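You operate a simulated robot arm through the tools that you are given. There is no shell and no other tool. Be economical: measure what you need, move in short steps, check, and stop when the job is done.

The job below is to be done with a simulated robot arm. You get a single attempt, and the scene is never put back.

Task
Run the cream and red lanes once each, then take the slower car to the blue mat.
Fine: track switch off before you lift it, and left off; the faster car stays in its lane.

The check looks at the end state, three seconds after you hand in, the way a careful person would. Anything else that was tipped, shoved, dropped, spilled or broken makes it a failure.

Robot
A 7-joint arm with a two-finger parallel gripper on a trunk, on a base that drives. Base frame: it is fixed to the floor where the robot stands at the start and does not move with it; the origin is under the middle of the robot, x ahead of it, y to its left, z up; the surface under the hand at the start is at about z = 760. Readings come in mm, degrees, newtons and seconds.
Its first joint turns from -166.0 to 166.0 degrees. Places, roughly: blue mat [900, 600, 700]; cream lane [-500, -1600, 800]; red lane [-600, -1500, 800]; track switch [700, 100, 800]. Payload 4.4 kg.
Tool frame: the origin (TCP) lies between the finger pads and is the grasp point; the fingertips stand 23 mm ahead of it; z points along the fingers, y is the line along which they close. Largest opening 94 mm; finger width 38, thickness 10; the body of the gripper, 54 by 96 mm, starts 39 mm behind the TCP.
Orientation is that of the tool frame in the base frame, as [roll, pitch, yaw] about the fixed x, y, z axes, in that order (R = Rz(yaw) Ry(pitch) Rx(roll)). With the fingers straight down and closing along the base's y, the tool's x points along the base's -x, its y along +y and its z along -z.

Tools
- The arm moves only by the tool nudge_tool. Its argument "increments" is text: rows parted by semicolons, each of 7 numbers parted by spaces: the finger opening in mm, from 0 to 94, then the shift along the base's x, y, z in mm, then the turn, a rotation vector about the base's x, y, z in degrees. In form: jaw x y z wx wy wz; .... A call has 1 to 10 rows; each row shifts and turns the commanded pose from where the row before left it. Rows are played at 5 a second. More than 50 mm and 8.6 degrees between two rows, or a gripper value outside its range, and nothing of the call is played. Where a pose cannot be reached the arm comes as near as it can. A force on the tool above 40 N (or 10 N above the force at the start of the call, whichever is more), or a blocked arm, ends the call early, and 0.2 s more pass. Each finger travels about 108 mm/s and halts on what it meets, pressing with about 28 N; the grip force reading is that of the motor and also rises with nothing between the fingers. The clock runs only during rows and for 0.2 s after the last one: add rows that do not move to give the fingers time. It gives the time, the measured TCP pose, the force on the tool (base axes), the opening and the grip force at its end, in the units of the frame above (readings bear some noise), with the torque about the TCP (base axes, N m) and any sound that the robot's microphone picked up.
- Cameras (640 x 400 px; columns grow to the right, rows downward): "scene" is now at [169.5, 198.7, 1474]; the picture's right is [-0.45, -0.89, 0.00], its down [-0.53, 0.26, -0.81] and it looks along [0.72, -0.36, -0.59] (base axes); focal length 214 px, centre (320, 200). "wrist" rides on the gripper at [86, 16, -74] in the tool frame; the picture's right is [-0.18, 0.98, 0.00], its down [-0.58, -0.11, -0.81] and it looks along [-0.79, -0.15, 0.59] (tool axes); focal length 243 px, centre (320, 200). There is no depth. A picture from a camera that has moved, and an enlarged one, comes with that camera's place and axes in the base frame and with its lens. The place of the scene camera against the robot may be out by one fixed shift of up to 18 mm in any direction.
- get_image(camera): a new picture of that camera. The clock stands still meanwhile.
- drive_base(legs): drives the robot by 1 to 6 legs, each [ahead, left, turn to the left] in mm, mm and degrees, along the robot's own axes; the way and the turn of a leg run together, so that a leg with both is an arc; at most 1500 mm and 180 degrees a leg. The arm and the cameras ride along, it lands a little off, and it stops where it bumps. It gives what a move gives.
- aim_head(pan, tilt): turns the head with the scene camera to pan (to the left, within 120 degrees either way) and tilt (down, from -29 to 69), counted from straight ahead of the robot. It gives what a move gives.
- zoom(camera, box): a new picture of the part [left, top, right, bottom] of that camera's present view, enlarged. The clock stands still meanwhile.
- job_done(): hands the job in; it is judged then, once.

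Go step by step. Nothing tells you exact positions but the pictures and the camera data: compare them with the known pose of the tool, close in by small moves and look again before you grip or let go. The budget is 120 turns and 98 pictures, counting those below and the enlarged ones. Unless the task says otherwise, let go and move clear before handing in, and close with one line.

The tools are called as name(argument=value, ...) on one line, values as JSON. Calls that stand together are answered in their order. nudge_tool: Moves the arm, as the interface text tells. Its arguments: {"type":"object","properties":{"increments":{"type":"string"}},"required":["increments"]} The other tools are called the same way: drive_base (legs) drives the base; aim_head (pan, tilt) turns the head that bears the scene camera; get_image (camera) takes a picture; zoom (camera, box) takes an enlarged picture of a part of a camera's view; job_done () hands the job in.

At the start:

```text
time_s: 0.0
eef_pos: [633.7, -38.3, 1163.5]
orientation: [179.9, 0.0, -180.0]
wrist_force: [0.6, -0.8, -0.1]
wrist_torque: [0.02, 0.01, -0.02]
opening: 94.2
finger_force: 0.1
robot x, y, heading: [1.1, 1.3, -0.1]
head pan, tilt: [-26.6, 36.2]
```

scene: 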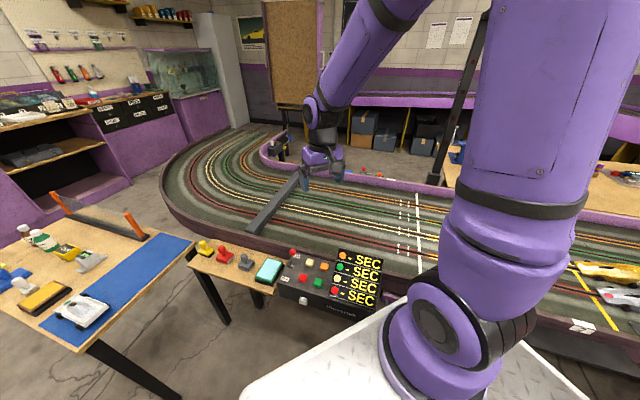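
wrist: 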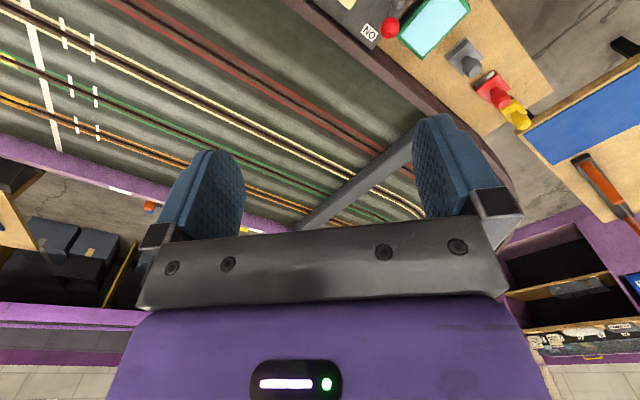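

I see a slot-car track, a control box with coloured buttons and four SEC displays, a small table with hand controllers and a table with a blue mat at the left. I'll look closer at the control area and the cars.

zoom(camera="scene", box=[180, 220, 400, 340])

zoom(camera="scene", box=[540, 240, 640, 340])

zoom(camera="scene", box=[0, 180, 200, 370])

```text
2.91 times, centred on (290, 280) of scene
camera zoom: at [169.5, 198.7, 1474.0], right [-0.45, -0.89, 0.0], down [-0.53, 0.26, -0.81], along [0.72, -0.36, -0.59], focal length 624 px, centre (407, -33)
```

zoom: 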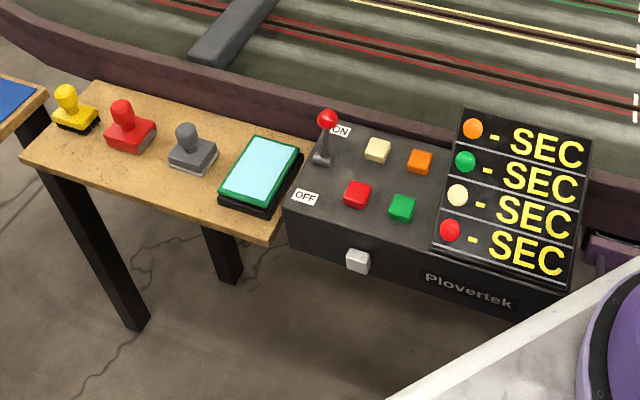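

```text
4.00 times, centred on (590, 290) of scene
camera zoom: at [169.5, 198.7, 1474.0], right [-0.45, -0.89, 0.0], down [-0.53, 0.26, -0.81], along [0.72, -0.36, -0.59], focal length 858 px, centre (-760, -160)
```

zoom: 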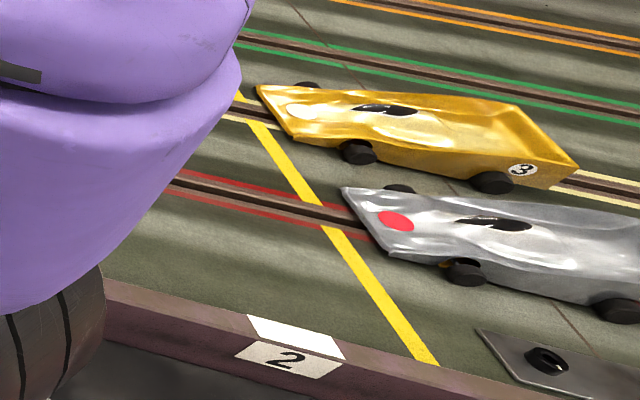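

```text
2.11 times, centred on (100, 275) of scene
camera zoom: at [169.5, 198.7, 1474.0], right [-0.45, -0.89, 0.0], down [-0.53, 0.26, -0.81], along [0.72, -0.36, -0.59], focal length 452 px, centre (783, 42)
```

zoom: 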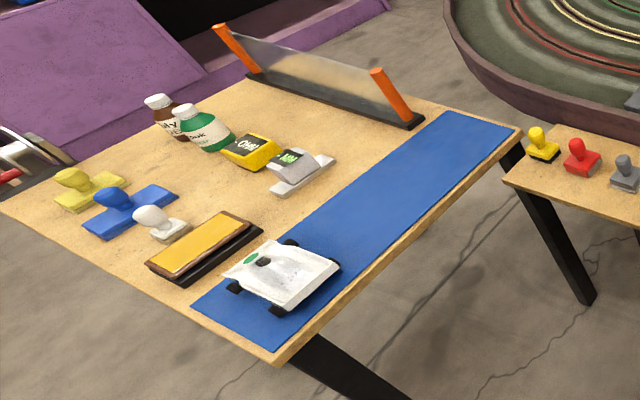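

The cars in the cream and red lanes sit to the right of the robot. I'll look around with the head to see the whole track.

aim_head(pan=-80, tilt=35)

get_image(camera="scene")

aim_head(pan=-118, tilt=30)

get_image(camera="scene")

aim_head(pan=15, tilt=50)

get_image(camera="scene")

```text
time_s: 1.2
eef_pos: [633.9, -39.0, 1164.1]
orientation: [179.9, 0.0, 180.0]
wrist_force: [0.3, -0.2, -0.4]
wrist_torque: [0.04, -0.04, 0.02]
opening: 94.1
finger_force: 0.0
robot x, y, heading: [-1.6, -1.8, -0.1]
head pan, tilt: [-80.0, 35.0]
```

```text
92 pictures are left
camera scene: at [106.8, 151.1, 1475.9], right [-0.98, -0.17, 0.0], down [-0.1, 0.56, -0.82], along [0.14, -0.81, -0.57], focal length 214 px, centre (320, 200)
```

scene: 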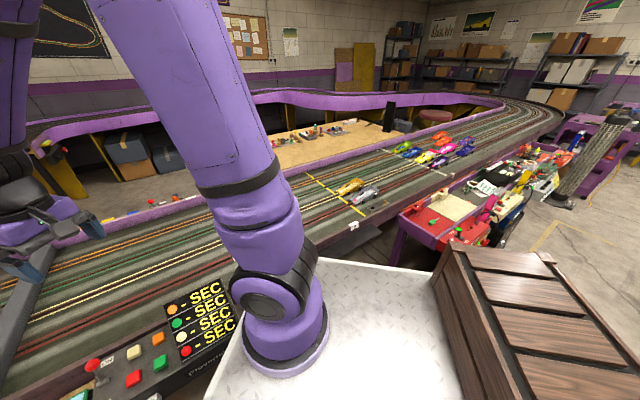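

```text
time_s: 2.3
eef_pos: [634.1, -38.7, 1163.2]
orientation: [180.0, 0.0, -180.0]
wrist_force: [0.6, -0.5, 0.3]
wrist_torque: [-0.03, 0.0, -0.01]
opening: 93.8
finger_force: 0.0
robot x, y, heading: [3.6, -0.7, 0.1]
head pan, tilt: [-118.0, 30.0]
```

```text
91 pictures are left
camera scene: at [49.0, 157.9, 1483.7], right [-0.88, 0.47, 0.0], down [0.23, 0.44, -0.87], along [-0.41, -0.76, -0.5], focal length 214 px, centre (320, 200)
```

scene: 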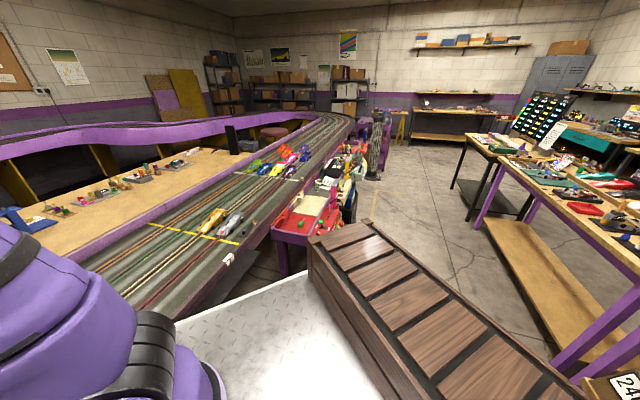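

```text
time_s: 4.4
eef_pos: [635.0, -39.1, 1163.7]
orientation: [-180.0, 0.1, 179.9]
wrist_force: [0.3, 0.3, 0.0]
wrist_torque: [-0.01, 0.0, -0.02]
opening: 94.0
finger_force: 0.1
robot x, y, heading: [-1.7, 0.7, -0.3]
head pan, tilt: [15.0, 50.0]
```

```text
90 pictures are left
camera scene: at [165.8, 257.7, 1454.2], right [0.26, -0.97, 0.0], down [-0.74, -0.2, -0.64], along [0.62, 0.17, -0.77], focal length 214 px, centre (320, 200)
```

scene: 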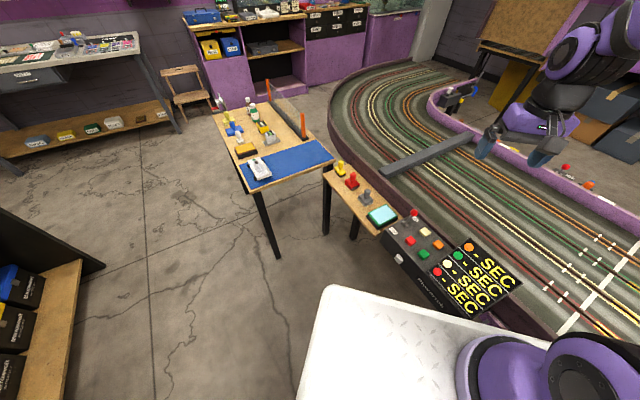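

There's a second group of cars further back by the start-ish line; I'll zoom in on both groups.

aim_head(pan=-105, tilt=25)

zoom(camera="scene", box=[200, 120, 400, 245])

zoom(camera="scene", box=[280, 120, 360, 170])

```text
time_s: 6.4
eef_pos: [632.8, -39.3, 1163.3]
orientation: [-179.9, 0.0, 180.0]
wrist_force: [0.1, 0.1, -0.5]
wrist_torque: [-0.01, 0.03, 0.0]
opening: 93.9
finger_force: 0.0
robot x, y, heading: [-1.2, -0.2, 0.3]
head pan, tilt: [-105.0, 25.0]
```

```text
3.20 times, centred on (300, 182) of scene
camera zoom: at [67.6, 148.8, 1491.6], right [-0.97, 0.26, 0.0], down [0.11, 0.41, -0.91], along [-0.23, -0.88, -0.42], focal length 686 px, centre (384, 256)
```

zoom: 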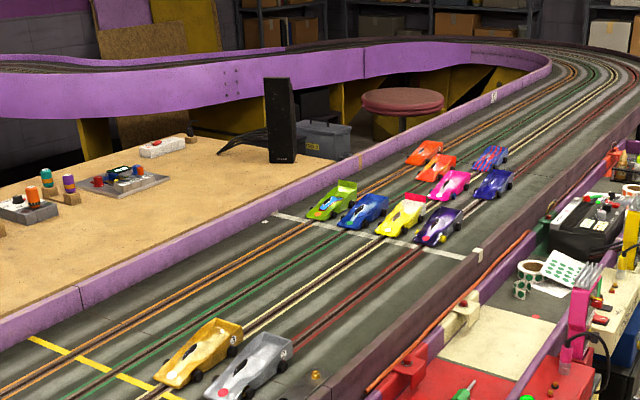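

```text
8.00 times, centred on (320, 145) of scene
camera zoom: at [67.6, 148.8, 1491.6], right [-0.97, 0.26, 0.0], down [0.11, 0.41, -0.91], along [-0.23, -0.88, -0.42], focal length 1716 px, centre (320, 640)
```

zoom: 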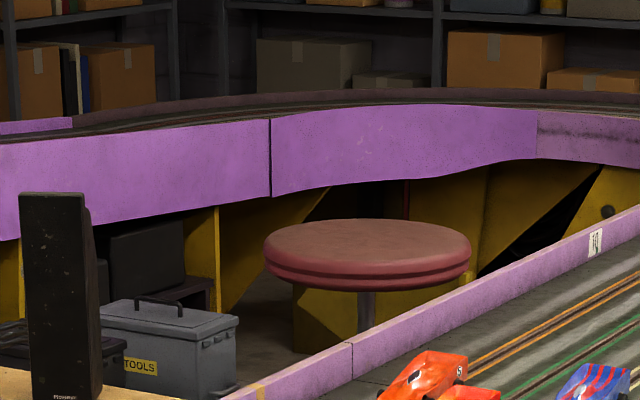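

The starting cars (yellow car front of the cream lane, purple front of the red lane) are at the white line; the gold and silver cars are further up. I'll bring the hand over the control box to see it with the wrist camera.

nudge_tool(increments="94 -5 12 -45 0 0 0; 94 -5 12 -45 0 0 0; 94 -2 12 -40 0 0 0; 94 -2 12 -40 0 0 0; 94 0 10 -40 0 0 0; 94 0 0 0 0 0 0")

get_image(camera="wrist")

aim_head(pan=-30, tilt=50)

get_image(camera="scene")

```text
time_s: 7.8
eef_pos: [619.5, 20.1, 951.3]
orientation: [180.0, -0.1, -179.9]
wrist_force: [-0.3, 0.9, -0.1]
wrist_torque: [0.01, 0.02, -0.04]
opening: 94.1
finger_force: 0.1
robot x, y, heading: [0.0, -0.8, 0.3]
head pan, tilt: [-105.0, 25.0]
```

```text
87 pictures are left
camera wrist: at [532.3, 35.3, 1027.6], right [0.18, 0.98, 0.0], down [0.58, -0.11, 0.81], along [0.79, -0.15, -0.59], focal length 243 px, centre (320, 200)
```

wrist: 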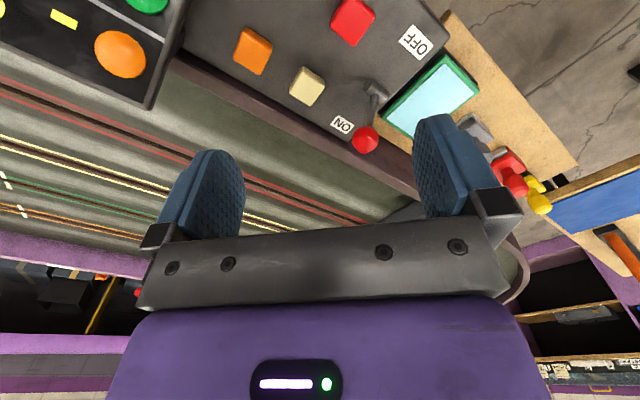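

```text
time_s: 9.3
eef_pos: [619.4, 19.0, 951.7]
orientation: [-179.9, 0.0, -179.9]
wrist_force: [-0.2, -0.5, -1.0]
wrist_torque: [-0.02, -0.03, 0.0]
opening: 94.0
finger_force: 0.0
robot x, y, heading: [-0.8, -0.9, -0.2]
head pan, tilt: [-30.0, 50.0]
```

```text
86 pictures are left
camera scene: at [158.1, 199.2, 1454.2], right [-0.5, -0.87, 0.0], down [-0.66, 0.38, -0.64], along [0.56, -0.32, -0.77], focal length 214 px, centre (320, 200)
```

scene: 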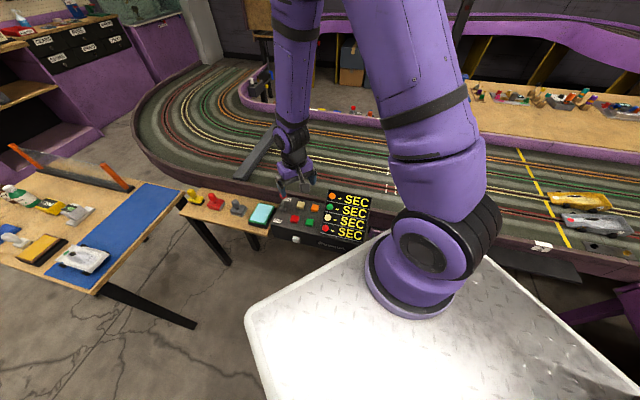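

The box is clear now: lever ball about (697, 50, 836) leaning to ON, cream button about (658, -2, 787), red about (609, 48, 787). I'll close the fingers, yaw to stay clear of the lever, and go above the cream button.

nudge_tool(increments="0 8 -4 -15 0 0 -7.4; 0 8 -4 -15 0 0 -7.4; 0 8 -4 -15 0 0 -7.4; 0 8 -4 -15 0 0 -7.4; 0 6 -5 -15 0 0 -7.4; 0 0 0 -30 0 0 0; 0 0 0 0 0 0 0")

get_image(camera="wrist")

zoom(camera="scene", box=[240, 160, 400, 260])

```text
time_s: 10.9
eef_pos: [657.2, -1.6, 849.2]
orientation: [-179.9, 0.0, 143.0]
wrist_force: [0.7, -1.1, -0.4]
wrist_torque: [-0.03, 0.03, 0.0]
opening: 0.2
finger_force: 28.6
robot x, y, heading: [1.5, -4.7, 0.1]
head pan, tilt: [-30.0, 50.0]
```

```text
85 pictures are left
camera wrist: at [597.5, 64.1, 923.1], right [0.74, 0.67, 0.0], down [0.4, -0.44, 0.81], along [0.54, -0.6, -0.59], focal length 243 px, centre (320, 200)
```

wrist: 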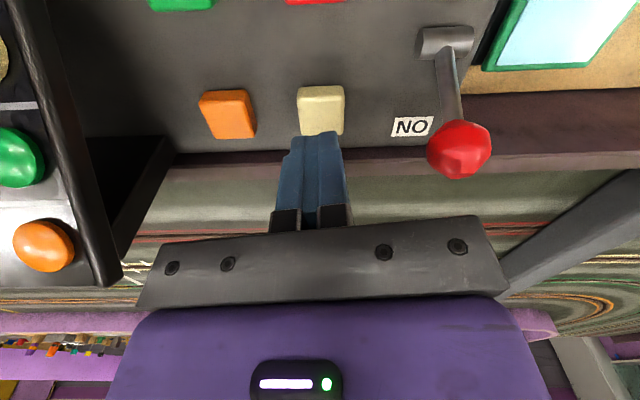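

```text
4.00 times, centred on (320, 210) of scene
camera zoom: at [158.0, 199.3, 1454.2], right [-0.5, -0.87, 0.0], down [-0.66, 0.38, -0.64], along [0.56, -0.32, -0.77], focal length 858 px, centre (320, 160)
```

zoom: 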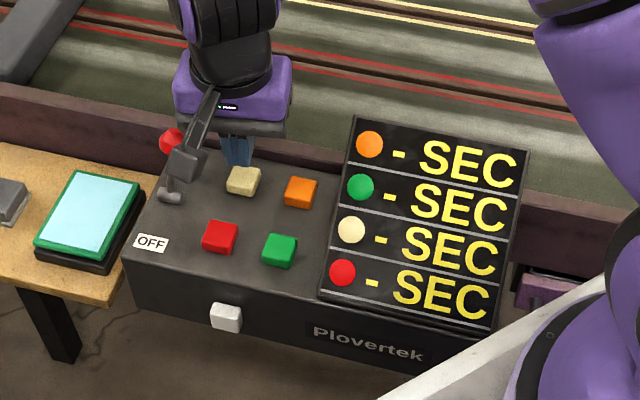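

The fingertips are lined up over the cream button. I'll go down and press in small steps.

nudge_tool(increments="0 2 -3 -15 0 0 0; 0 0 0 -15 0 0 0; 0 0 0 -4 0 0 0; 0 0 0 -3 0 0 0; 0 0 0 0 0 0 0")

get_image(camera="wrist")

```text
time_s: 12.1
eef_pos: [660.0, -4.1, 811.7]
orientation: [180.0, 0.0, 142.9]
wrist_force: [0.3, 0.8, 8.9]
wrist_torque: [0.05, 0.01, 0.0]
opening: 0.0
finger_force: 28.0
robot x, y, heading: [2.4, -0.6, 0.2]
head pan, tilt: [-30.0, 50.0]
heard: click
```

```text
83 pictures are left
camera wrist: at [599.5, 60.7, 886.3], right [0.74, 0.67, 0.0], down [0.4, -0.44, 0.81], along [0.54, -0.6, -0.59], focal length 243 px, centre (320, 200)
```

wrist: 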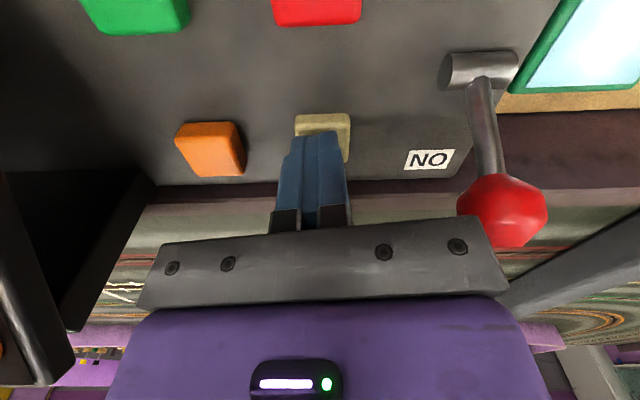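

It clicked. I'll lift off a little and look at the displays and the cars.

nudge_tool(increments="0 0 0 15 0 0 0; 0 0 0 25 0 0 0")

get_image(camera="scene")

zoom(camera="scene", box=[240, 160, 400, 260])

```text
time_s: 12.7
eef_pos: [659.7, -5.1, 850.5]
orientation: [180.0, 0.0, 143.0]
wrist_force: [-0.2, 0.0, -0.9]
wrist_torque: [0.0, -0.02, 0.0]
opening: 0.0
finger_force: 27.6
robot x, y, heading: [0.1, 1.3, 0.1]
head pan, tilt: [-30.0, 50.0]
```

```text
82 pictures are left
camera scene: at [158.4, 199.3, 1454.1], right [-0.5, -0.87, 0.0], down [-0.66, 0.38, -0.64], along [0.56, -0.32, -0.77], focal length 214 px, centre (320, 200)
```

scene: 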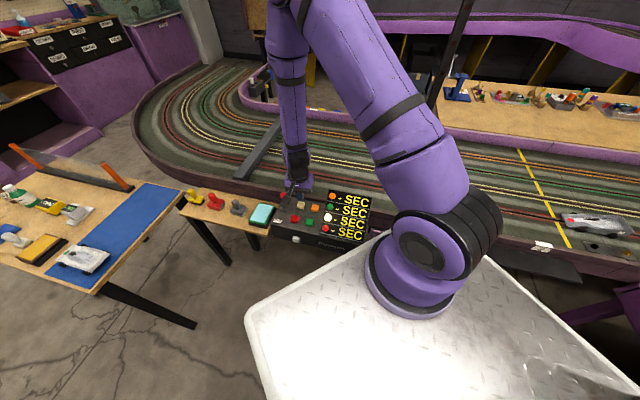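

```text
4.00 times, centred on (320, 210) of scene
camera zoom: at [158.4, 199.3, 1454.1], right [-0.5, -0.87, 0.0], down [-0.66, 0.38, -0.64], along [0.56, -0.32, -0.77], focal length 858 px, centre (320, 160)
```

zoom: 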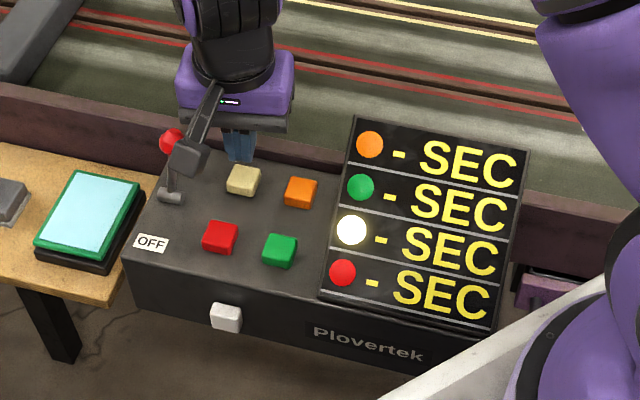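

The gold car has gone and the cream lamp is lit. While it runs I'll move over to the red button.

nudge_tool(increments="0 -17 17 0 0 0 0; 0 -17 18 0 0 0 0; 0 -16 17 0 0 0 0; 0 0 0 0 0 0 0; 0 0 0 0 0 0 0; 0 0 0 0 0 0 0; 0 0 0 0 0 0 0; 0 0 0 0 0 0 0; 0 0 0 0 0 0 0; 0 0 0 0 0 0 0")

get_image(camera="wrist")

get_image(camera="scene")

```text
time_s: 14.9
eef_pos: [610.5, 48.2, 851.4]
orientation: [-180.0, -0.1, 143.0]
wrist_force: [0.0, 0.8, -0.5]
wrist_torque: [0.0, 0.0, -0.02]
opening: 0.0
finger_force: 27.9
robot x, y, heading: [-1.3, -1.0, 0.2]
head pan, tilt: [-30.0, 50.0]
```

```text
80 pictures are left
camera wrist: at [549.9, 111.9, 925.6], right [0.74, 0.67, 0.0], down [0.4, -0.44, 0.81], along [0.54, -0.6, -0.59], focal length 243 px, centre (320, 200)
```

wrist: 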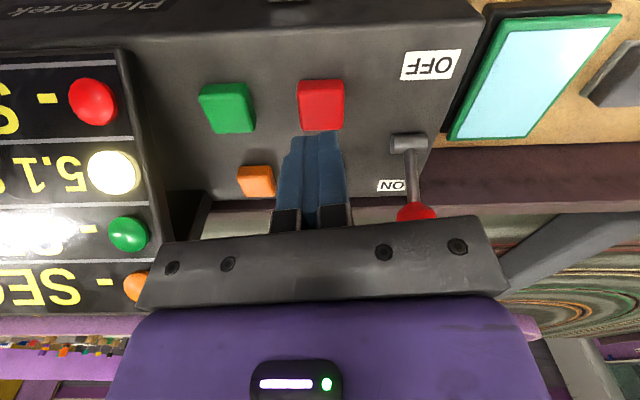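

```text
79 pictures are left
camera scene: at [158.1, 199.3, 1454.1], right [-0.5, -0.87, 0.0], down [-0.66, 0.38, -0.64], along [0.56, -0.32, -0.77], focal length 214 px, centre (320, 200)
```

scene: 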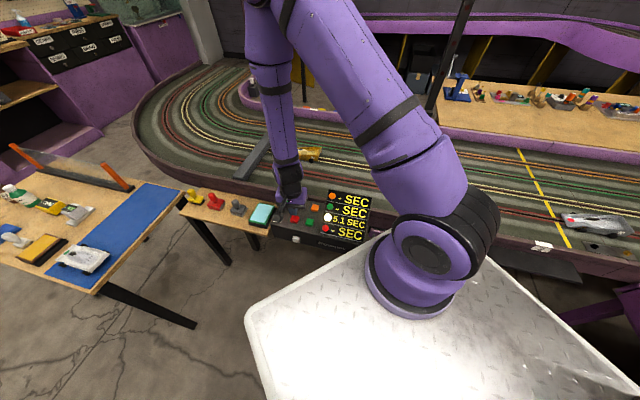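

The cream display shows a time and the gold car is by the box. I'll let it finish and re-check.

nudge_tool(increments="0 0 0 0 0 0 0; 0 0 0 0 0 0 0; 0 0 0 0 0 0 0; 0 0 0 0 0 0 0; 0 0 0 0 0 0 0; 0 0 0 0 0 0 0; 0 0 0 0 0 0 0; 0 0 0 0 0 0 0; 0 0 0 0 0 0 0; 0 0 0 0 0 0 0")

get_image(camera="scene")

zoom(camera="scene", box=[240, 130, 400, 260])

```text
time_s: 17.1
eef_pos: [610.1, 47.4, 851.4]
orientation: [179.9, 0.0, 143.0]
wrist_force: [-0.6, -0.2, -0.5]
wrist_torque: [-0.03, 0.0, -0.01]
opening: 0.0
finger_force: 28.3
robot x, y, heading: [-0.2, -0.1, -0.1]
head pan, tilt: [-30.0, 50.0]
```

```text
78 pictures are left
camera scene: at [158.1, 199.3, 1454.1], right [-0.5, -0.87, 0.0], down [-0.66, 0.38, -0.64], along [0.56, -0.32, -0.77], focal length 214 px, centre (320, 200)
```

scene: 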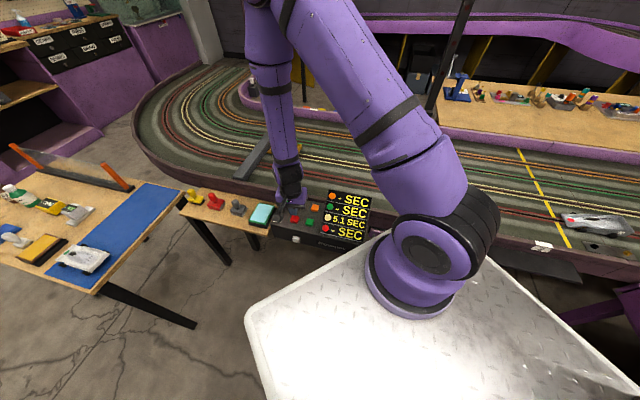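

```text
3.08 times, centred on (320, 195) of scene
camera zoom: at [158.1, 199.3, 1454.1], right [-0.5, -0.87, 0.0], down [-0.66, 0.38, -0.64], along [0.56, -0.32, -0.77], focal length 660 px, centre (320, 215)
```

zoom: 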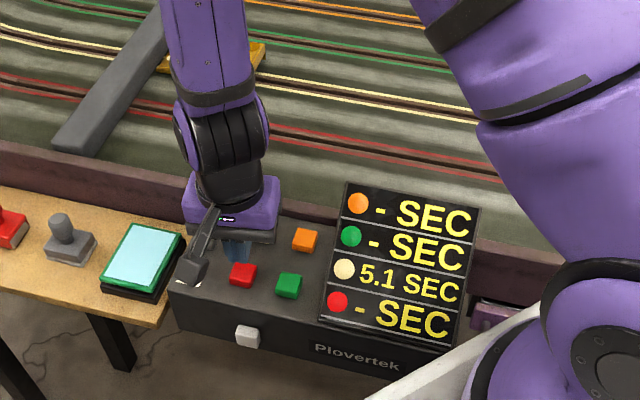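

The gold car finished at 5.1 s and stands near the bar. Now I press red.

nudge_tool(increments="0 1 -2 -15 0 0 0; 0 0 0 -15 0 0 0; 0 0 0 -5 0 0 0; 0 0 0 -3 0 0 0; 0 0 0 0 0 0 0")

```text
time_s: 18.3
eef_pos: [611.0, 45.5, 812.6]
orientation: [179.9, 0.0, 143.1]
wrist_force: [1.2, -1.5, 2.6]
wrist_torque: [-0.04, -0.03, -0.02]
opening: 0.0
finger_force: 28.2
robot x, y, heading: [-2.5, -3.2, -0.2]
head pan, tilt: [-30.0, 50.0]
heard: click
```

It clicked; lift off and let the red lane run.

nudge_tool(increments="0 0 0 20 0 0 0; 0 0 0 40 0 0 0; 0 0 0 40 0 0 0; 0 0 0 0 0 0 0; 0 0 0 0 0 0 0; 0 0 0 0 0 0 0; 0 0 0 0 0 0 0; 0 0 0 0 0 0 0; 0 0 0 0 0 0 0; 0 0 0 0 0 0 0")

nudge_tool(increments="0 0 0 0 0 0 0; 0 0 0 0 0 0 0; 0 0 0 0 0 0 0; 0 0 0 0 0 0 0; 0 0 0 0 0 0 0; 0 0 0 0 0 0 0; 0 0 0 0 0 0 0; 0 0 0 0 0 0 0; 0 0 0 0 0 0 0; 0 0 0 0 0 0 0")

get_image(camera="scene")

zoom(camera="scene", box=[240, 130, 400, 260])

get_image(camera="wrist")

```text
time_s: 20.5
eef_pos: [611.0, 45.1, 913.7]
orientation: [179.9, -0.1, 143.1]
wrist_force: [-0.7, -1.2, 0.2]
wrist_torque: [-0.02, 0.01, -0.01]
opening: 0.2
finger_force: 28.4
robot x, y, heading: [2.1, 1.2, -0.1]
head pan, tilt: [-30.0, 50.0]
```

```text
time_s: 22.7
eef_pos: [610.8, 46.3, 914.9]
orientation: [180.0, 0.0, 143.0]
wrist_force: [-0.4, 0.0, 0.5]
wrist_torque: [0.0, -0.02, 0.0]
opening: 0.2
finger_force: 28.3
robot x, y, heading: [0.3, -1.3, -0.1]
head pan, tilt: [-30.0, 50.0]
```

```text
76 pictures are left
camera scene: at [158.1, 199.3, 1454.1], right [-0.5, -0.87, 0.0], down [-0.66, 0.38, -0.64], along [0.56, -0.32, -0.77], focal length 214 px, centre (320, 200)
```

scene: 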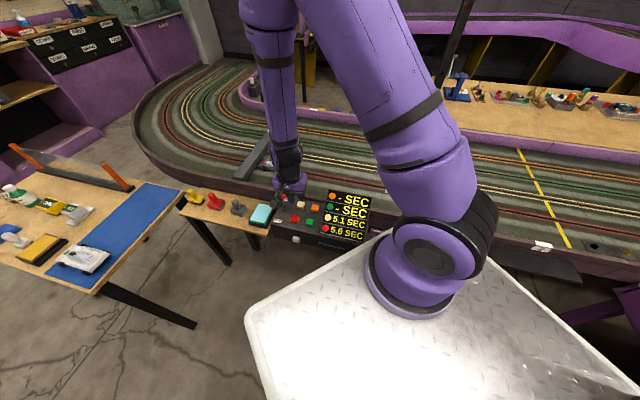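

```text
3.08 times, centred on (320, 195) of scene
camera zoom: at [158.1, 199.3, 1454.1], right [-0.5, -0.87, 0.0], down [-0.66, 0.38, -0.64], along [0.56, -0.32, -0.77], focal length 660 px, centre (320, 215)
```

zoom: 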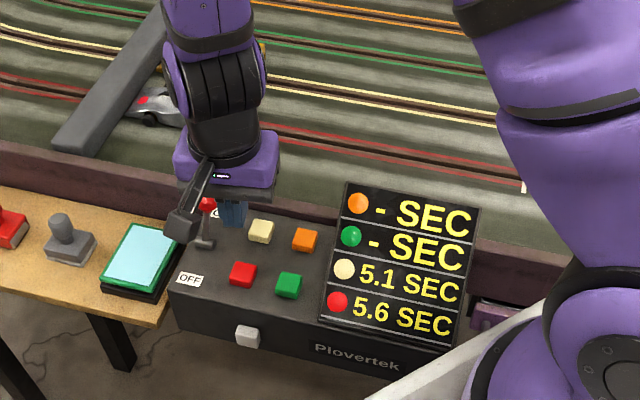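

```text
74 pictures are left
camera wrist: at [550.5, 110.1, 988.6], right [0.74, 0.67, 0.0], down [0.4, -0.44, 0.81], along [0.54, -0.6, -0.59], focal length 243 px, centre (320, 200)
```

wrist: 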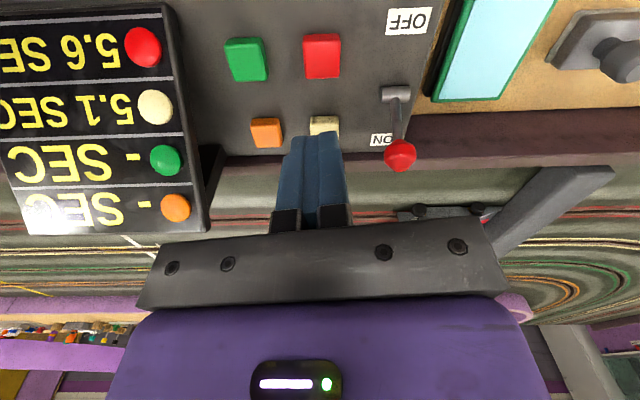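

Red is slower (5.6 vs 5.1 s), so the silver car goes to the mat. First the switch: I'll bring the closed fingers to the far (ON) side of the lever ball.

nudge_tool(increments="0 36 -4 0 0 0 0; 0 36 -4 0 0 0 0; 0 38 -6 0 0 0 0; 0 0 0 -30 0 0 0; 0 0 0 -16 0 0 0; 0 0 0 0 0 0 0")

get_image(camera="wrist")

zoom(camera="scene", box=[220, 130, 360, 250])

```text
time_s: 24.1
eef_pos: [720.2, 30.9, 866.9]
orientation: [180.0, 0.0, 143.0]
wrist_force: [-0.1, -0.1, 0.8]
wrist_torque: [-0.02, 0.03, 0.01]
opening: 0.0
finger_force: 27.8
robot x, y, heading: [2.6, 1.7, -0.0]
head pan, tilt: [-30.0, 50.0]
```

```text
73 pictures are left
camera wrist: at [660.0, 96.1, 941.2], right [0.74, 0.67, 0.0], down [0.4, -0.44, 0.81], along [0.54, -0.6, -0.59], focal length 243 px, centre (320, 200)
```

wrist: 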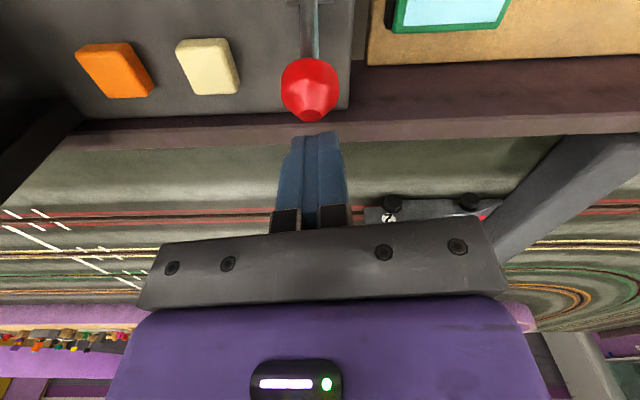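

```text
3.33 times, centred on (290, 190) of scene
camera zoom: at [158.0, 199.3, 1454.2], right [-0.5, -0.87, 0.0], down [-0.66, 0.38, -0.64], along [0.56, -0.32, -0.77], focal length 715 px, centre (420, 233)
```

zoom: 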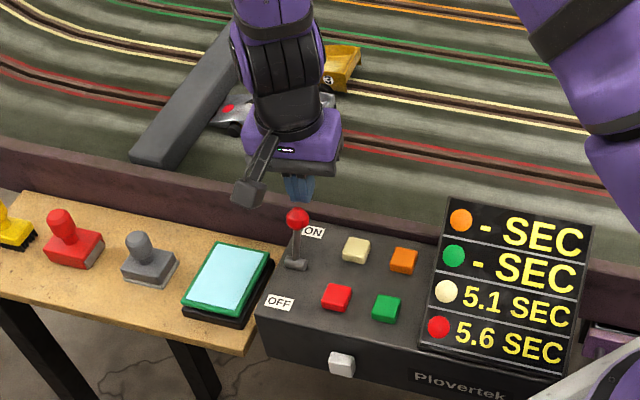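

The fingertips are just behind the ball. I'll lower and sweep it toward OFF.

nudge_tool(increments="0 0 0 -18 0 0 0; 0 0 0 0 0 0 0; 0 -8 6 0 0 0 0; 0 -8 6 0 0 0 0; 0 -8 6 0 0 0 0; 0 -8 6 0 0 0 0; 0 -8 7 0 0 0 0; 0 -8 7 0 0 0 0; 0 -8 7 0 0 0 0; 0 0 0 0 0 0 0")

get_image(camera="wrist")

zoom(camera="scene", box=[220, 130, 360, 250])

```text
time_s: 25.9
eef_pos: [680.4, 60.1, 851.1]
orientation: [179.7, 0.7, 142.4]
wrist_force: [8.3, -10.7, -0.5]
wrist_torque: [-0.01, -0.2, 0.02]
opening: 0.0
finger_force: 28.1
robot x, y, heading: [-0.2, 0.7, 0.0]
head pan, tilt: [-30.0, 50.0]
stopped in row 8: the force on the tool passed its limit at 50 N (the readings are from after the stop); the commanded pose is now the measured one
```

```text
71 pictures are left
camera wrist: at [621.7, 126.0, 924.0], right [0.75, 0.67, 0.01], down [0.38, -0.44, 0.81], along [0.55, -0.6, -0.58], focal length 243 px, centre (320, 200)
```

wrist: 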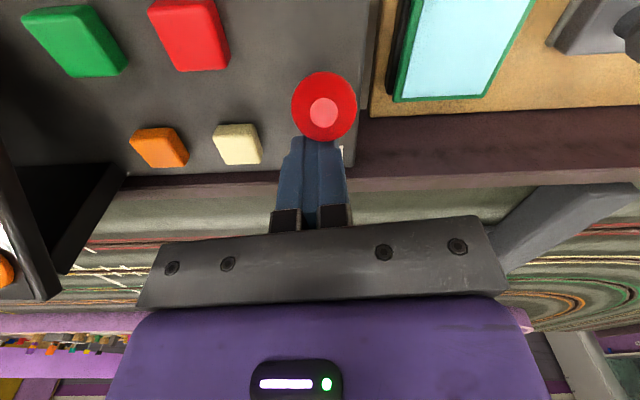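

```text
3.33 times, centred on (290, 190) of scene
camera zoom: at [159.0, 198.5, 1454.2], right [-0.5, -0.87, 0.0], down [-0.66, 0.38, -0.64], along [0.56, -0.32, -0.77], focal length 715 px, centre (420, 233)
```

zoom: 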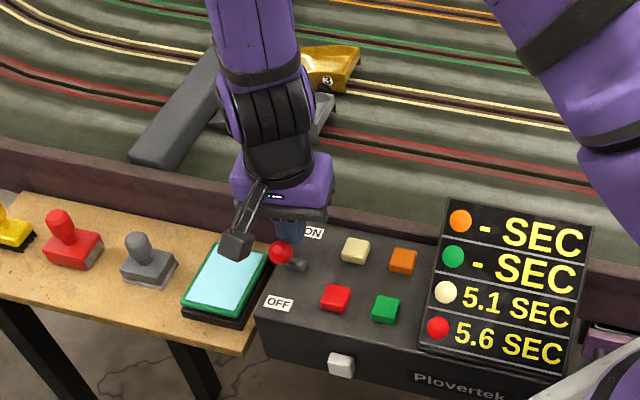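

The lever looks past centre, probably at its stop. I'll back off and lift to check that it stays.

nudge_tool(increments="0 12 -9 0 0 0 0; 0 8 -6 10 0 0 0; 0 0 0 40 0 0 0; 0 0 0 40 0 0 0; 0 0 0 0 0 0 0")

get_image(camera="wrist")

zoom(camera="scene", box=[220, 130, 360, 250])

```text
time_s: 27.1
eef_pos: [700.2, 48.5, 941.0]
orientation: [179.8, 0.6, 142.5]
wrist_force: [-0.2, -0.3, -0.3]
wrist_torque: [0.01, 0.01, -0.02]
opening: 0.1
finger_force: 27.8
robot x, y, heading: [2.6, -2.9, -0.2]
head pan, tilt: [-30.0, 50.0]
```

```text
69 pictures are left
camera wrist: at [640.0, 112.6, 1014.6], right [0.74, 0.67, 0.01], down [0.39, -0.44, 0.81], along [0.54, -0.6, -0.58], focal length 243 px, centre (320, 200)
```

wrist: 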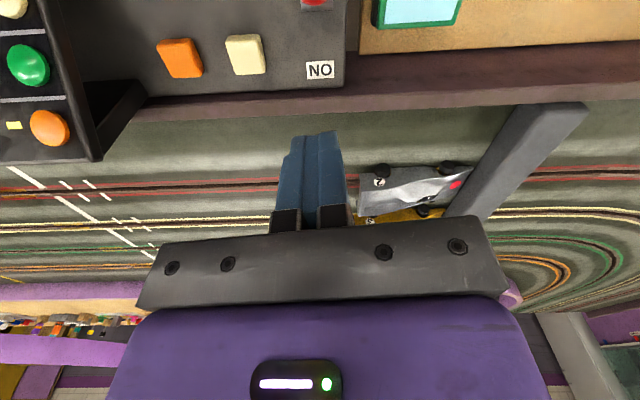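

```text
3.33 times, centred on (290, 190) of scene
camera zoom: at [158.7, 199.0, 1454.1], right [-0.5, -0.87, 0.0], down [-0.66, 0.38, -0.64], along [0.56, -0.32, -0.77], focal length 715 px, centre (420, 233)
```

zoom: 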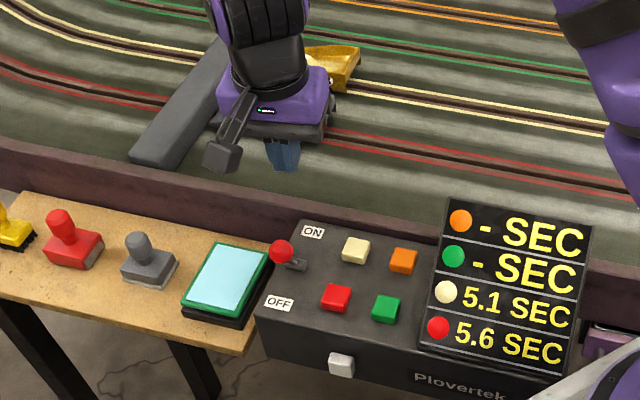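

zoom(camera="scene", box=[255, 165, 315, 205])

```text
10.00 times, centred on (285, 185) of scene
camera zoom: at [158.7, 199.0, 1454.1], right [-0.5, -0.87, 0.0], down [-0.66, 0.38, -0.64], along [0.56, -0.32, -0.77], focal length 2145 px, centre (670, 350)
```

zoom: 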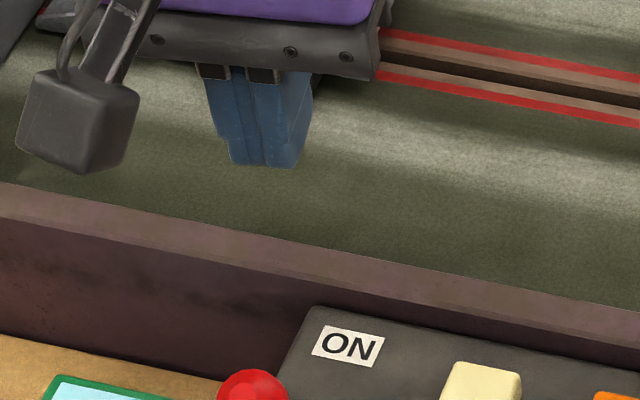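

The lever holds on the OFF side; to be sure it is fully home I'll push it once more gently in small steps.

nudge_tool(increments="0 -5 2 -45 0 0 0; 0 -3 3 -47 0 0 0; 0 -4 4 0 0 0 0; 0 -4 4 0 0 0 0; 0 -3 3 0 0 0 0; 0 -3 3 0 0 0 0; 0 -3 3 0 0 0 0")

get_image(camera="wrist")

```text
time_s: 28.6
eef_pos: [682.6, 59.8, 849.6]
orientation: [179.5, 1.2, 142.0]
wrist_force: [6.9, -9.3, -0.5]
wrist_torque: [0.0, -0.18, 0.02]
opening: 0.0
finger_force: 28.3
robot x, y, heading: [0.4, -1.8, -0.3]
head pan, tilt: [-30.0, 50.0]
stopped in row 7: the force on the tool passed its limit at 44 N (the readings are from after the stop); the commanded pose is now the measured one
```

```text
66 pictures are left
camera wrist: at [622.5, 127.4, 921.5], right [0.75, 0.66, 0.01], down [0.37, -0.44, 0.82], along [0.55, -0.61, -0.58], focal length 243 px, centre (320, 200)
```

wrist: 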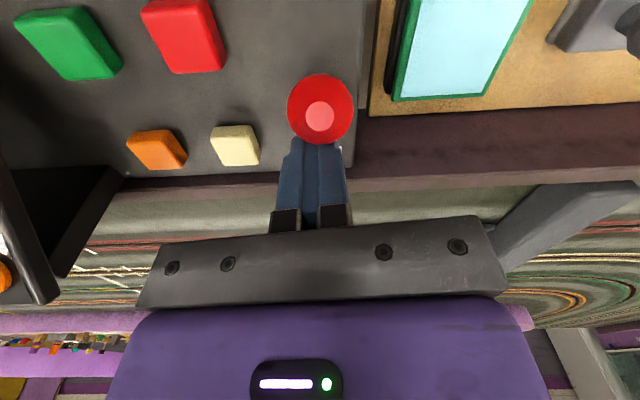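

It stops at the same place, so the lever is fully home at OFF. Now I lift away and move above the silver car, turning the gripper to close across it.

nudge_tool(increments="0 10 -8 15 0 0 0; 0 10 -5 40 0 0 0; 0 20 -5 40 0 0 -7.5; 0 30 -10 20 0 0 -7.5; 60 30 -10 0 0 0 -7.5; 94 30 -10 0 0 0 -7.5; 94 30 -10 0 0 0 -7.5; 94 30 -10 0 0 0 -7.5; 94 30 -10 0 0 0 -7; 94 0 0 0 0 0 0")

get_image(camera="wrist")

get_image(camera="scene")

```text
time_s: 30.8
eef_pos: [902.9, -15.6, 963.2]
orientation: [179.6, 1.1, 90.1]
wrist_force: [-0.5, 0.2, -0.8]
wrist_torque: [0.01, -0.02, 0.01]
opening: 94.1
finger_force: 0.1
robot x, y, heading: [3.6, -2.3, -0.2]
head pan, tilt: [-30.0, 50.0]
```

```text
65 pictures are left
camera wrist: at [916.8, 72.8, 1037.1], right [0.98, -0.18, 0.01], down [-0.11, -0.57, 0.82], along [-0.14, -0.8, -0.58], focal length 243 px, centre (320, 200)
```

wrist: 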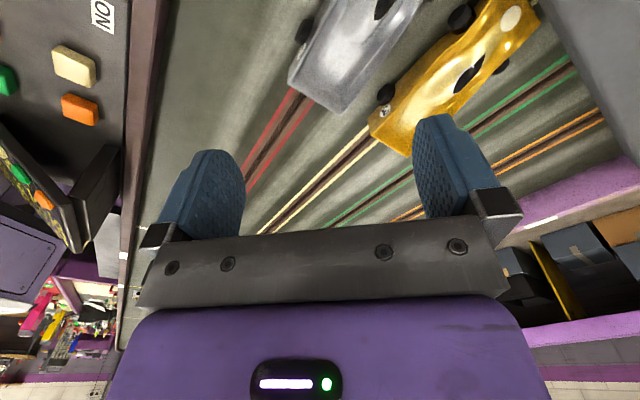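

```text
64 pictures are left
camera scene: at [158.9, 198.6, 1454.2], right [-0.5, -0.87, 0.0], down [-0.66, 0.38, -0.64], along [0.56, -0.32, -0.77], focal length 214 px, centre (320, 200)
```

scene: 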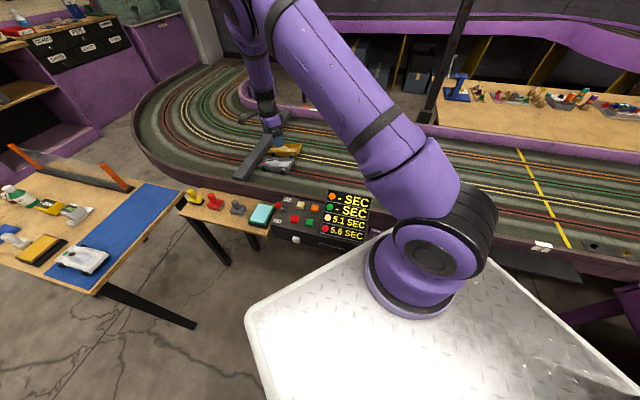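

The lane runs diagonally here (about 45°), so the car is at roughly (940, -18), heading up-left, with about 30 mm to the gold car. I'll turn back to close across the car and look again.

nudge_tool(increments="80 5 -3 0 0 0 7; 80 5 -1 0 0 0 7; 80 5 0 0 0 0 7; 80 5 0 0 0 0 7; 80 5 0 0 0 0 7; 80 3 0 0 0 0 7; 80 2 0 0 0 0 7; 80 0 0 0 0.3 1.3 0; 80 0 0 0 0 0 0")

get_image(camera="wrist")

```text
time_s: 32.8
eef_pos: [931.9, -18.5, 963.5]
orientation: [-179.8, -0.1, 139.2]
wrist_force: [0.4, -1.1, -0.4]
wrist_torque: [0.01, 0.01, 0.01]
opening: 79.7
finger_force: 0.1
robot x, y, heading: [-0.3, -1.0, 0.0]
head pan, tilt: [-30.0, 50.0]
```

```text
63 pictures are left
camera wrist: at [876.5, 49.5, 1038.1], right [0.78, 0.62, 0.0], down [0.37, -0.46, 0.81], along [0.5, -0.63, -0.59], focal length 243 px, centre (320, 200)
```

wrist: 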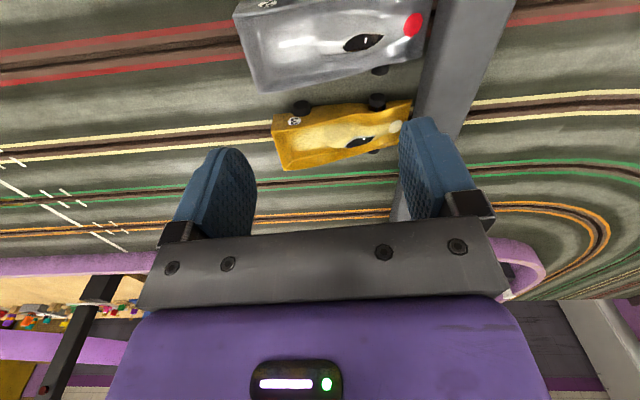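

I had the closing line 90° off; turning the gripper +86° makes it close across the car.

nudge_tool(increments="80 0 0 0 0 0 8.5; 80 0 0 0 0 0 8.5; 80 0 0 0 0 0 8.5; 80 0 0 0 0 0 8.5; 80 0 0 0 0 0 8.5; 80 0 0 0 0 0 8.5; 80 0 0 0 0 0 8.5; 80 0 0 0 0 0 8.5; 80 0 0 0 0 0 8.5; 80 0 0 0 0 0 8.5")

get_image(camera="wrist")

```text
time_s: 35.0
eef_pos: [930.7, -19.1, 963.4]
orientation: [-179.8, 0.0, -135.7]
wrist_force: [0.8, 0.6, 0.4]
wrist_torque: [0.0, 0.0, -0.01]
opening: 80.1
finger_force: 0.0
robot x, y, heading: [-1.8, -3.4, -0.2]
head pan, tilt: [-30.0, 50.0]
```

```text
62 pictures are left
camera wrist: at [857.4, -68.2, 1038.3], right [-0.55, 0.83, 0.0], down [0.49, 0.33, 0.81], along [0.67, 0.44, -0.59], focal length 243 px, centre (320, 200)
```

wrist: 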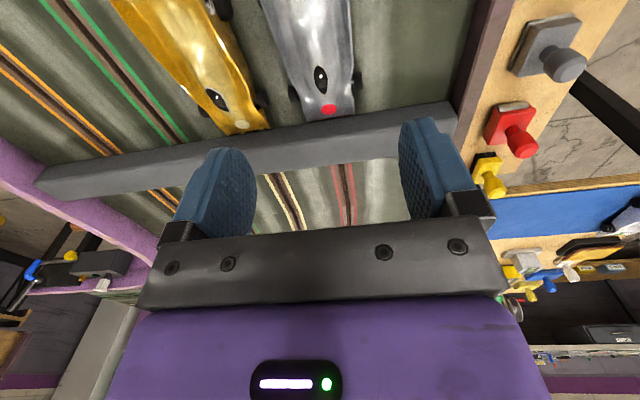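

Good alignment now: the silver car's axis runs through about (943, -18). I'll open fully, centre and descend partway, then look again.

nudge_tool(increments="94 6 0 -20 0 0 0; 94 6 1 -30 0 0 0; 94 0 0 -30 0 0 0; 94 0 0 -30 0 0 0; 94 0 0 0 0 0 0")

get_image(camera="wrist")

zoom(camera="scene", box=[220, 80, 360, 200])

```text
time_s: 36.1
eef_pos: [944.1, -17.9, 854.3]
orientation: [-179.7, -0.1, -135.8]
wrist_force: [0.4, 0.3, 0.1]
wrist_torque: [0.01, 0.03, 0.04]
opening: 94.1
finger_force: 0.1
robot x, y, heading: [4.4, 1.2, -0.1]
head pan, tilt: [-30.0, 50.0]
```

```text
61 pictures are left
camera wrist: at [870.0, -67.3, 928.3], right [-0.55, 0.83, 0.0], down [0.49, 0.33, 0.81], along [0.67, 0.44, -0.59], focal length 243 px, centre (320, 200)
```

wrist: 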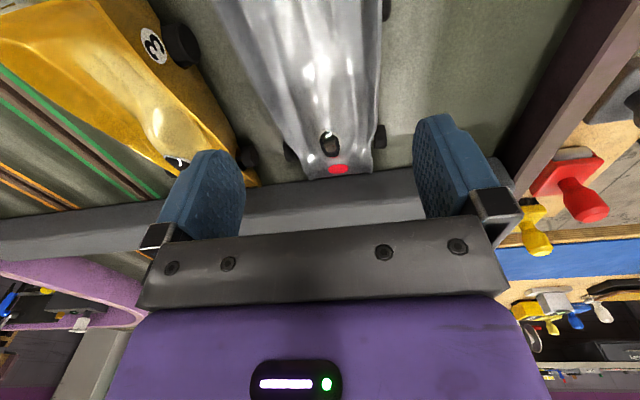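

```text
3.33 times, centred on (290, 140) of scene
camera zoom: at [158.9, 198.5, 1454.2], right [-0.5, -0.87, 0.0], down [-0.66, 0.38, -0.64], along [0.56, -0.32, -0.77], focal length 715 px, centre (420, 400)
```

zoom: 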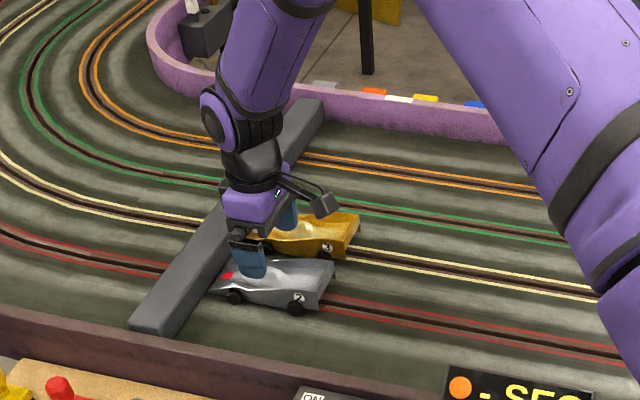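

The car's cockpit top is near z 790, and the gap to the gold car is enough. I'll descend around the silver car to just above the track.

nudge_tool(increments="94 0 0 -25 0 0 0; 94 0 0 -25 0 0 0; 94 0 0 -12 0 0 0; 94 0 0 0 0 0 0")

get_image(camera="wrist")

zoom(camera="scene", box=[250, 120, 320, 190])

```text
time_s: 37.1
eef_pos: [943.2, -18.7, 791.4]
orientation: [-179.8, -0.1, -135.8]
wrist_force: [-0.1, 0.2, 0.1]
wrist_torque: [0.01, 0.01, 0.03]
opening: 93.9
finger_force: 0.0
robot x, y, heading: [-0.5, -1.2, -0.1]
head pan, tilt: [-30.0, 50.0]
```

```text
59 pictures are left
camera wrist: at [869.8, -67.4, 866.2], right [-0.55, 0.83, 0.0], down [0.49, 0.33, 0.81], along [0.67, 0.44, -0.59], focal length 243 px, centre (320, 200)
```

wrist: 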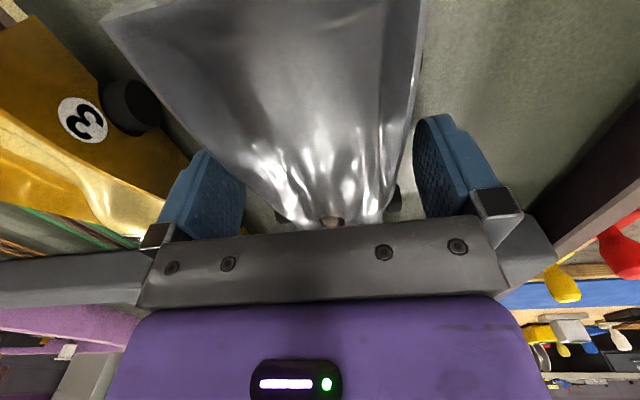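

```text
5.71 times, centred on (285, 155) of scene
camera zoom: at [159.0, 198.5, 1454.2], right [-0.5, -0.87, 0.0], down [-0.66, 0.38, -0.64], along [0.56, -0.32, -0.77], focal length 1226 px, centre (520, 457)
```

zoom: 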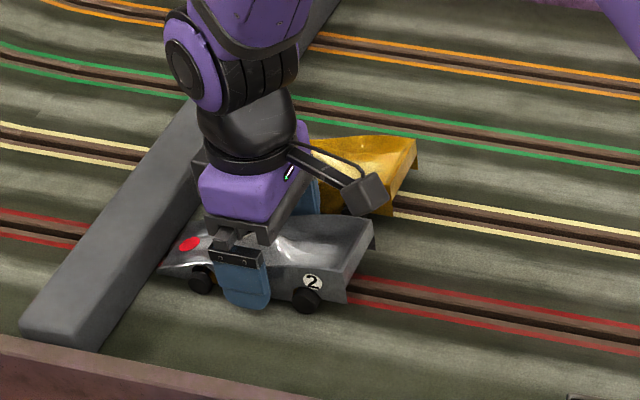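

The fingers straddle the car between its wheels. I'll close and wait.

nudge_tool(increments="80 0 0 0 0 0 0; 72 0 0 0 0 0 0; 64 0 0 0 0 0 0; 56 0 0 0 0 0 0; 46 0 0 0 0 0 0; 40 0 0 0 0 0 0; 40 0 0 0 0 0 0")

get_image(camera="wrist")

```text
time_s: 38.8
eef_pos: [943.9, -17.4, 791.6]
orientation: [-179.8, -0.2, -135.7]
wrist_force: [-4.7, 4.3, 0.6]
wrist_torque: [0.19, 0.11, 0.46]
opening: 68.3
finger_force: 27.4
robot x, y, heading: [2.1, -3.0, -0.3]
head pan, tilt: [-30.0, 50.0]
```

```text
57 pictures are left
camera wrist: at [869.6, -66.9, 866.3], right [-0.55, 0.83, 0.0], down [0.49, 0.33, 0.81], along [0.67, 0.44, -0.59], focal length 243 px, centre (320, 200)
```

wrist: 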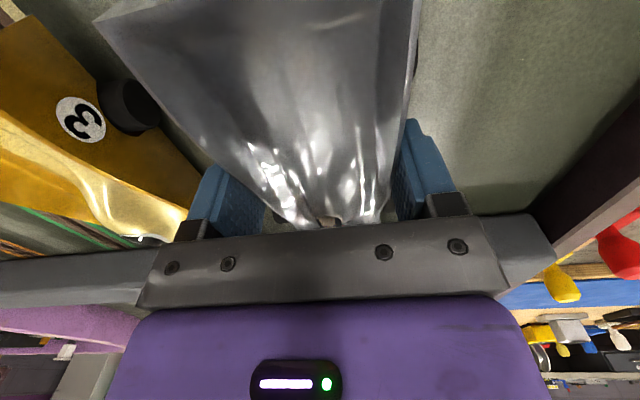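

Gripped at 68 mm. I'll lift straight up slowly and check.

nudge_tool(increments="40 0 0 5 0 0 0; 40 0 0 10 0 0 0; 40 0 0 15 0 0 0; 40 0 0 20 0 0 0; 40 0 0 30 0 0 0; 40 0 0 30 0 0 0; 40 0 0 0 0 0 0")

get_image(camera="wrist")

get_image(camera="scene")

```text
time_s: 40.4
eef_pos: [943.7, -20.4, 903.6]
orientation: [-179.9, -0.1, -135.8]
wrist_force: [-0.4, -0.6, -0.7]
wrist_torque: [0.02, 0.02, 0.03]
opening: 40.1
finger_force: 0.1
robot x, y, heading: [-2.6, 1.0, -0.1]
head pan, tilt: [-30.0, 50.0]
```

```text
56 pictures are left
camera wrist: at [869.4, -67.5, 976.5], right [-0.55, 0.83, 0.0], down [0.49, 0.33, 0.81], along [0.67, 0.44, -0.59], focal length 243 px, centre (320, 200)
```

wrist: 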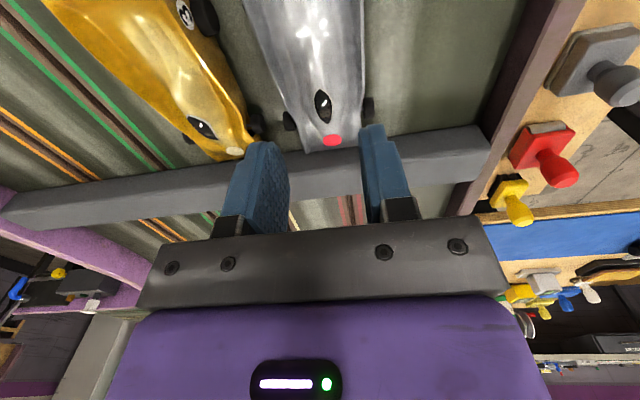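

```text
55 pictures are left
camera scene: at [159.1, 198.5, 1454.1], right [-0.5, -0.87, 0.0], down [-0.66, 0.38, -0.64], along [0.56, -0.32, -0.77], focal length 214 px, centre (320, 200)
```

scene: 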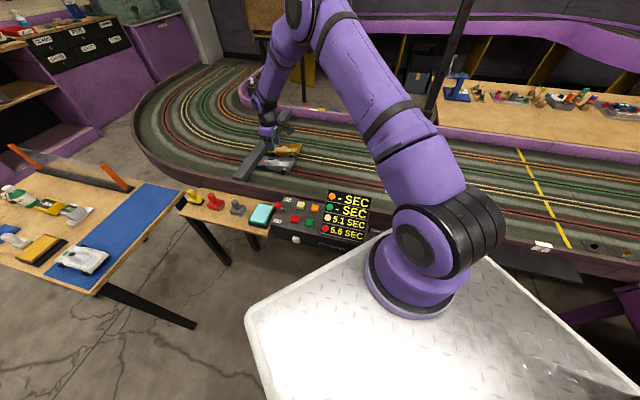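

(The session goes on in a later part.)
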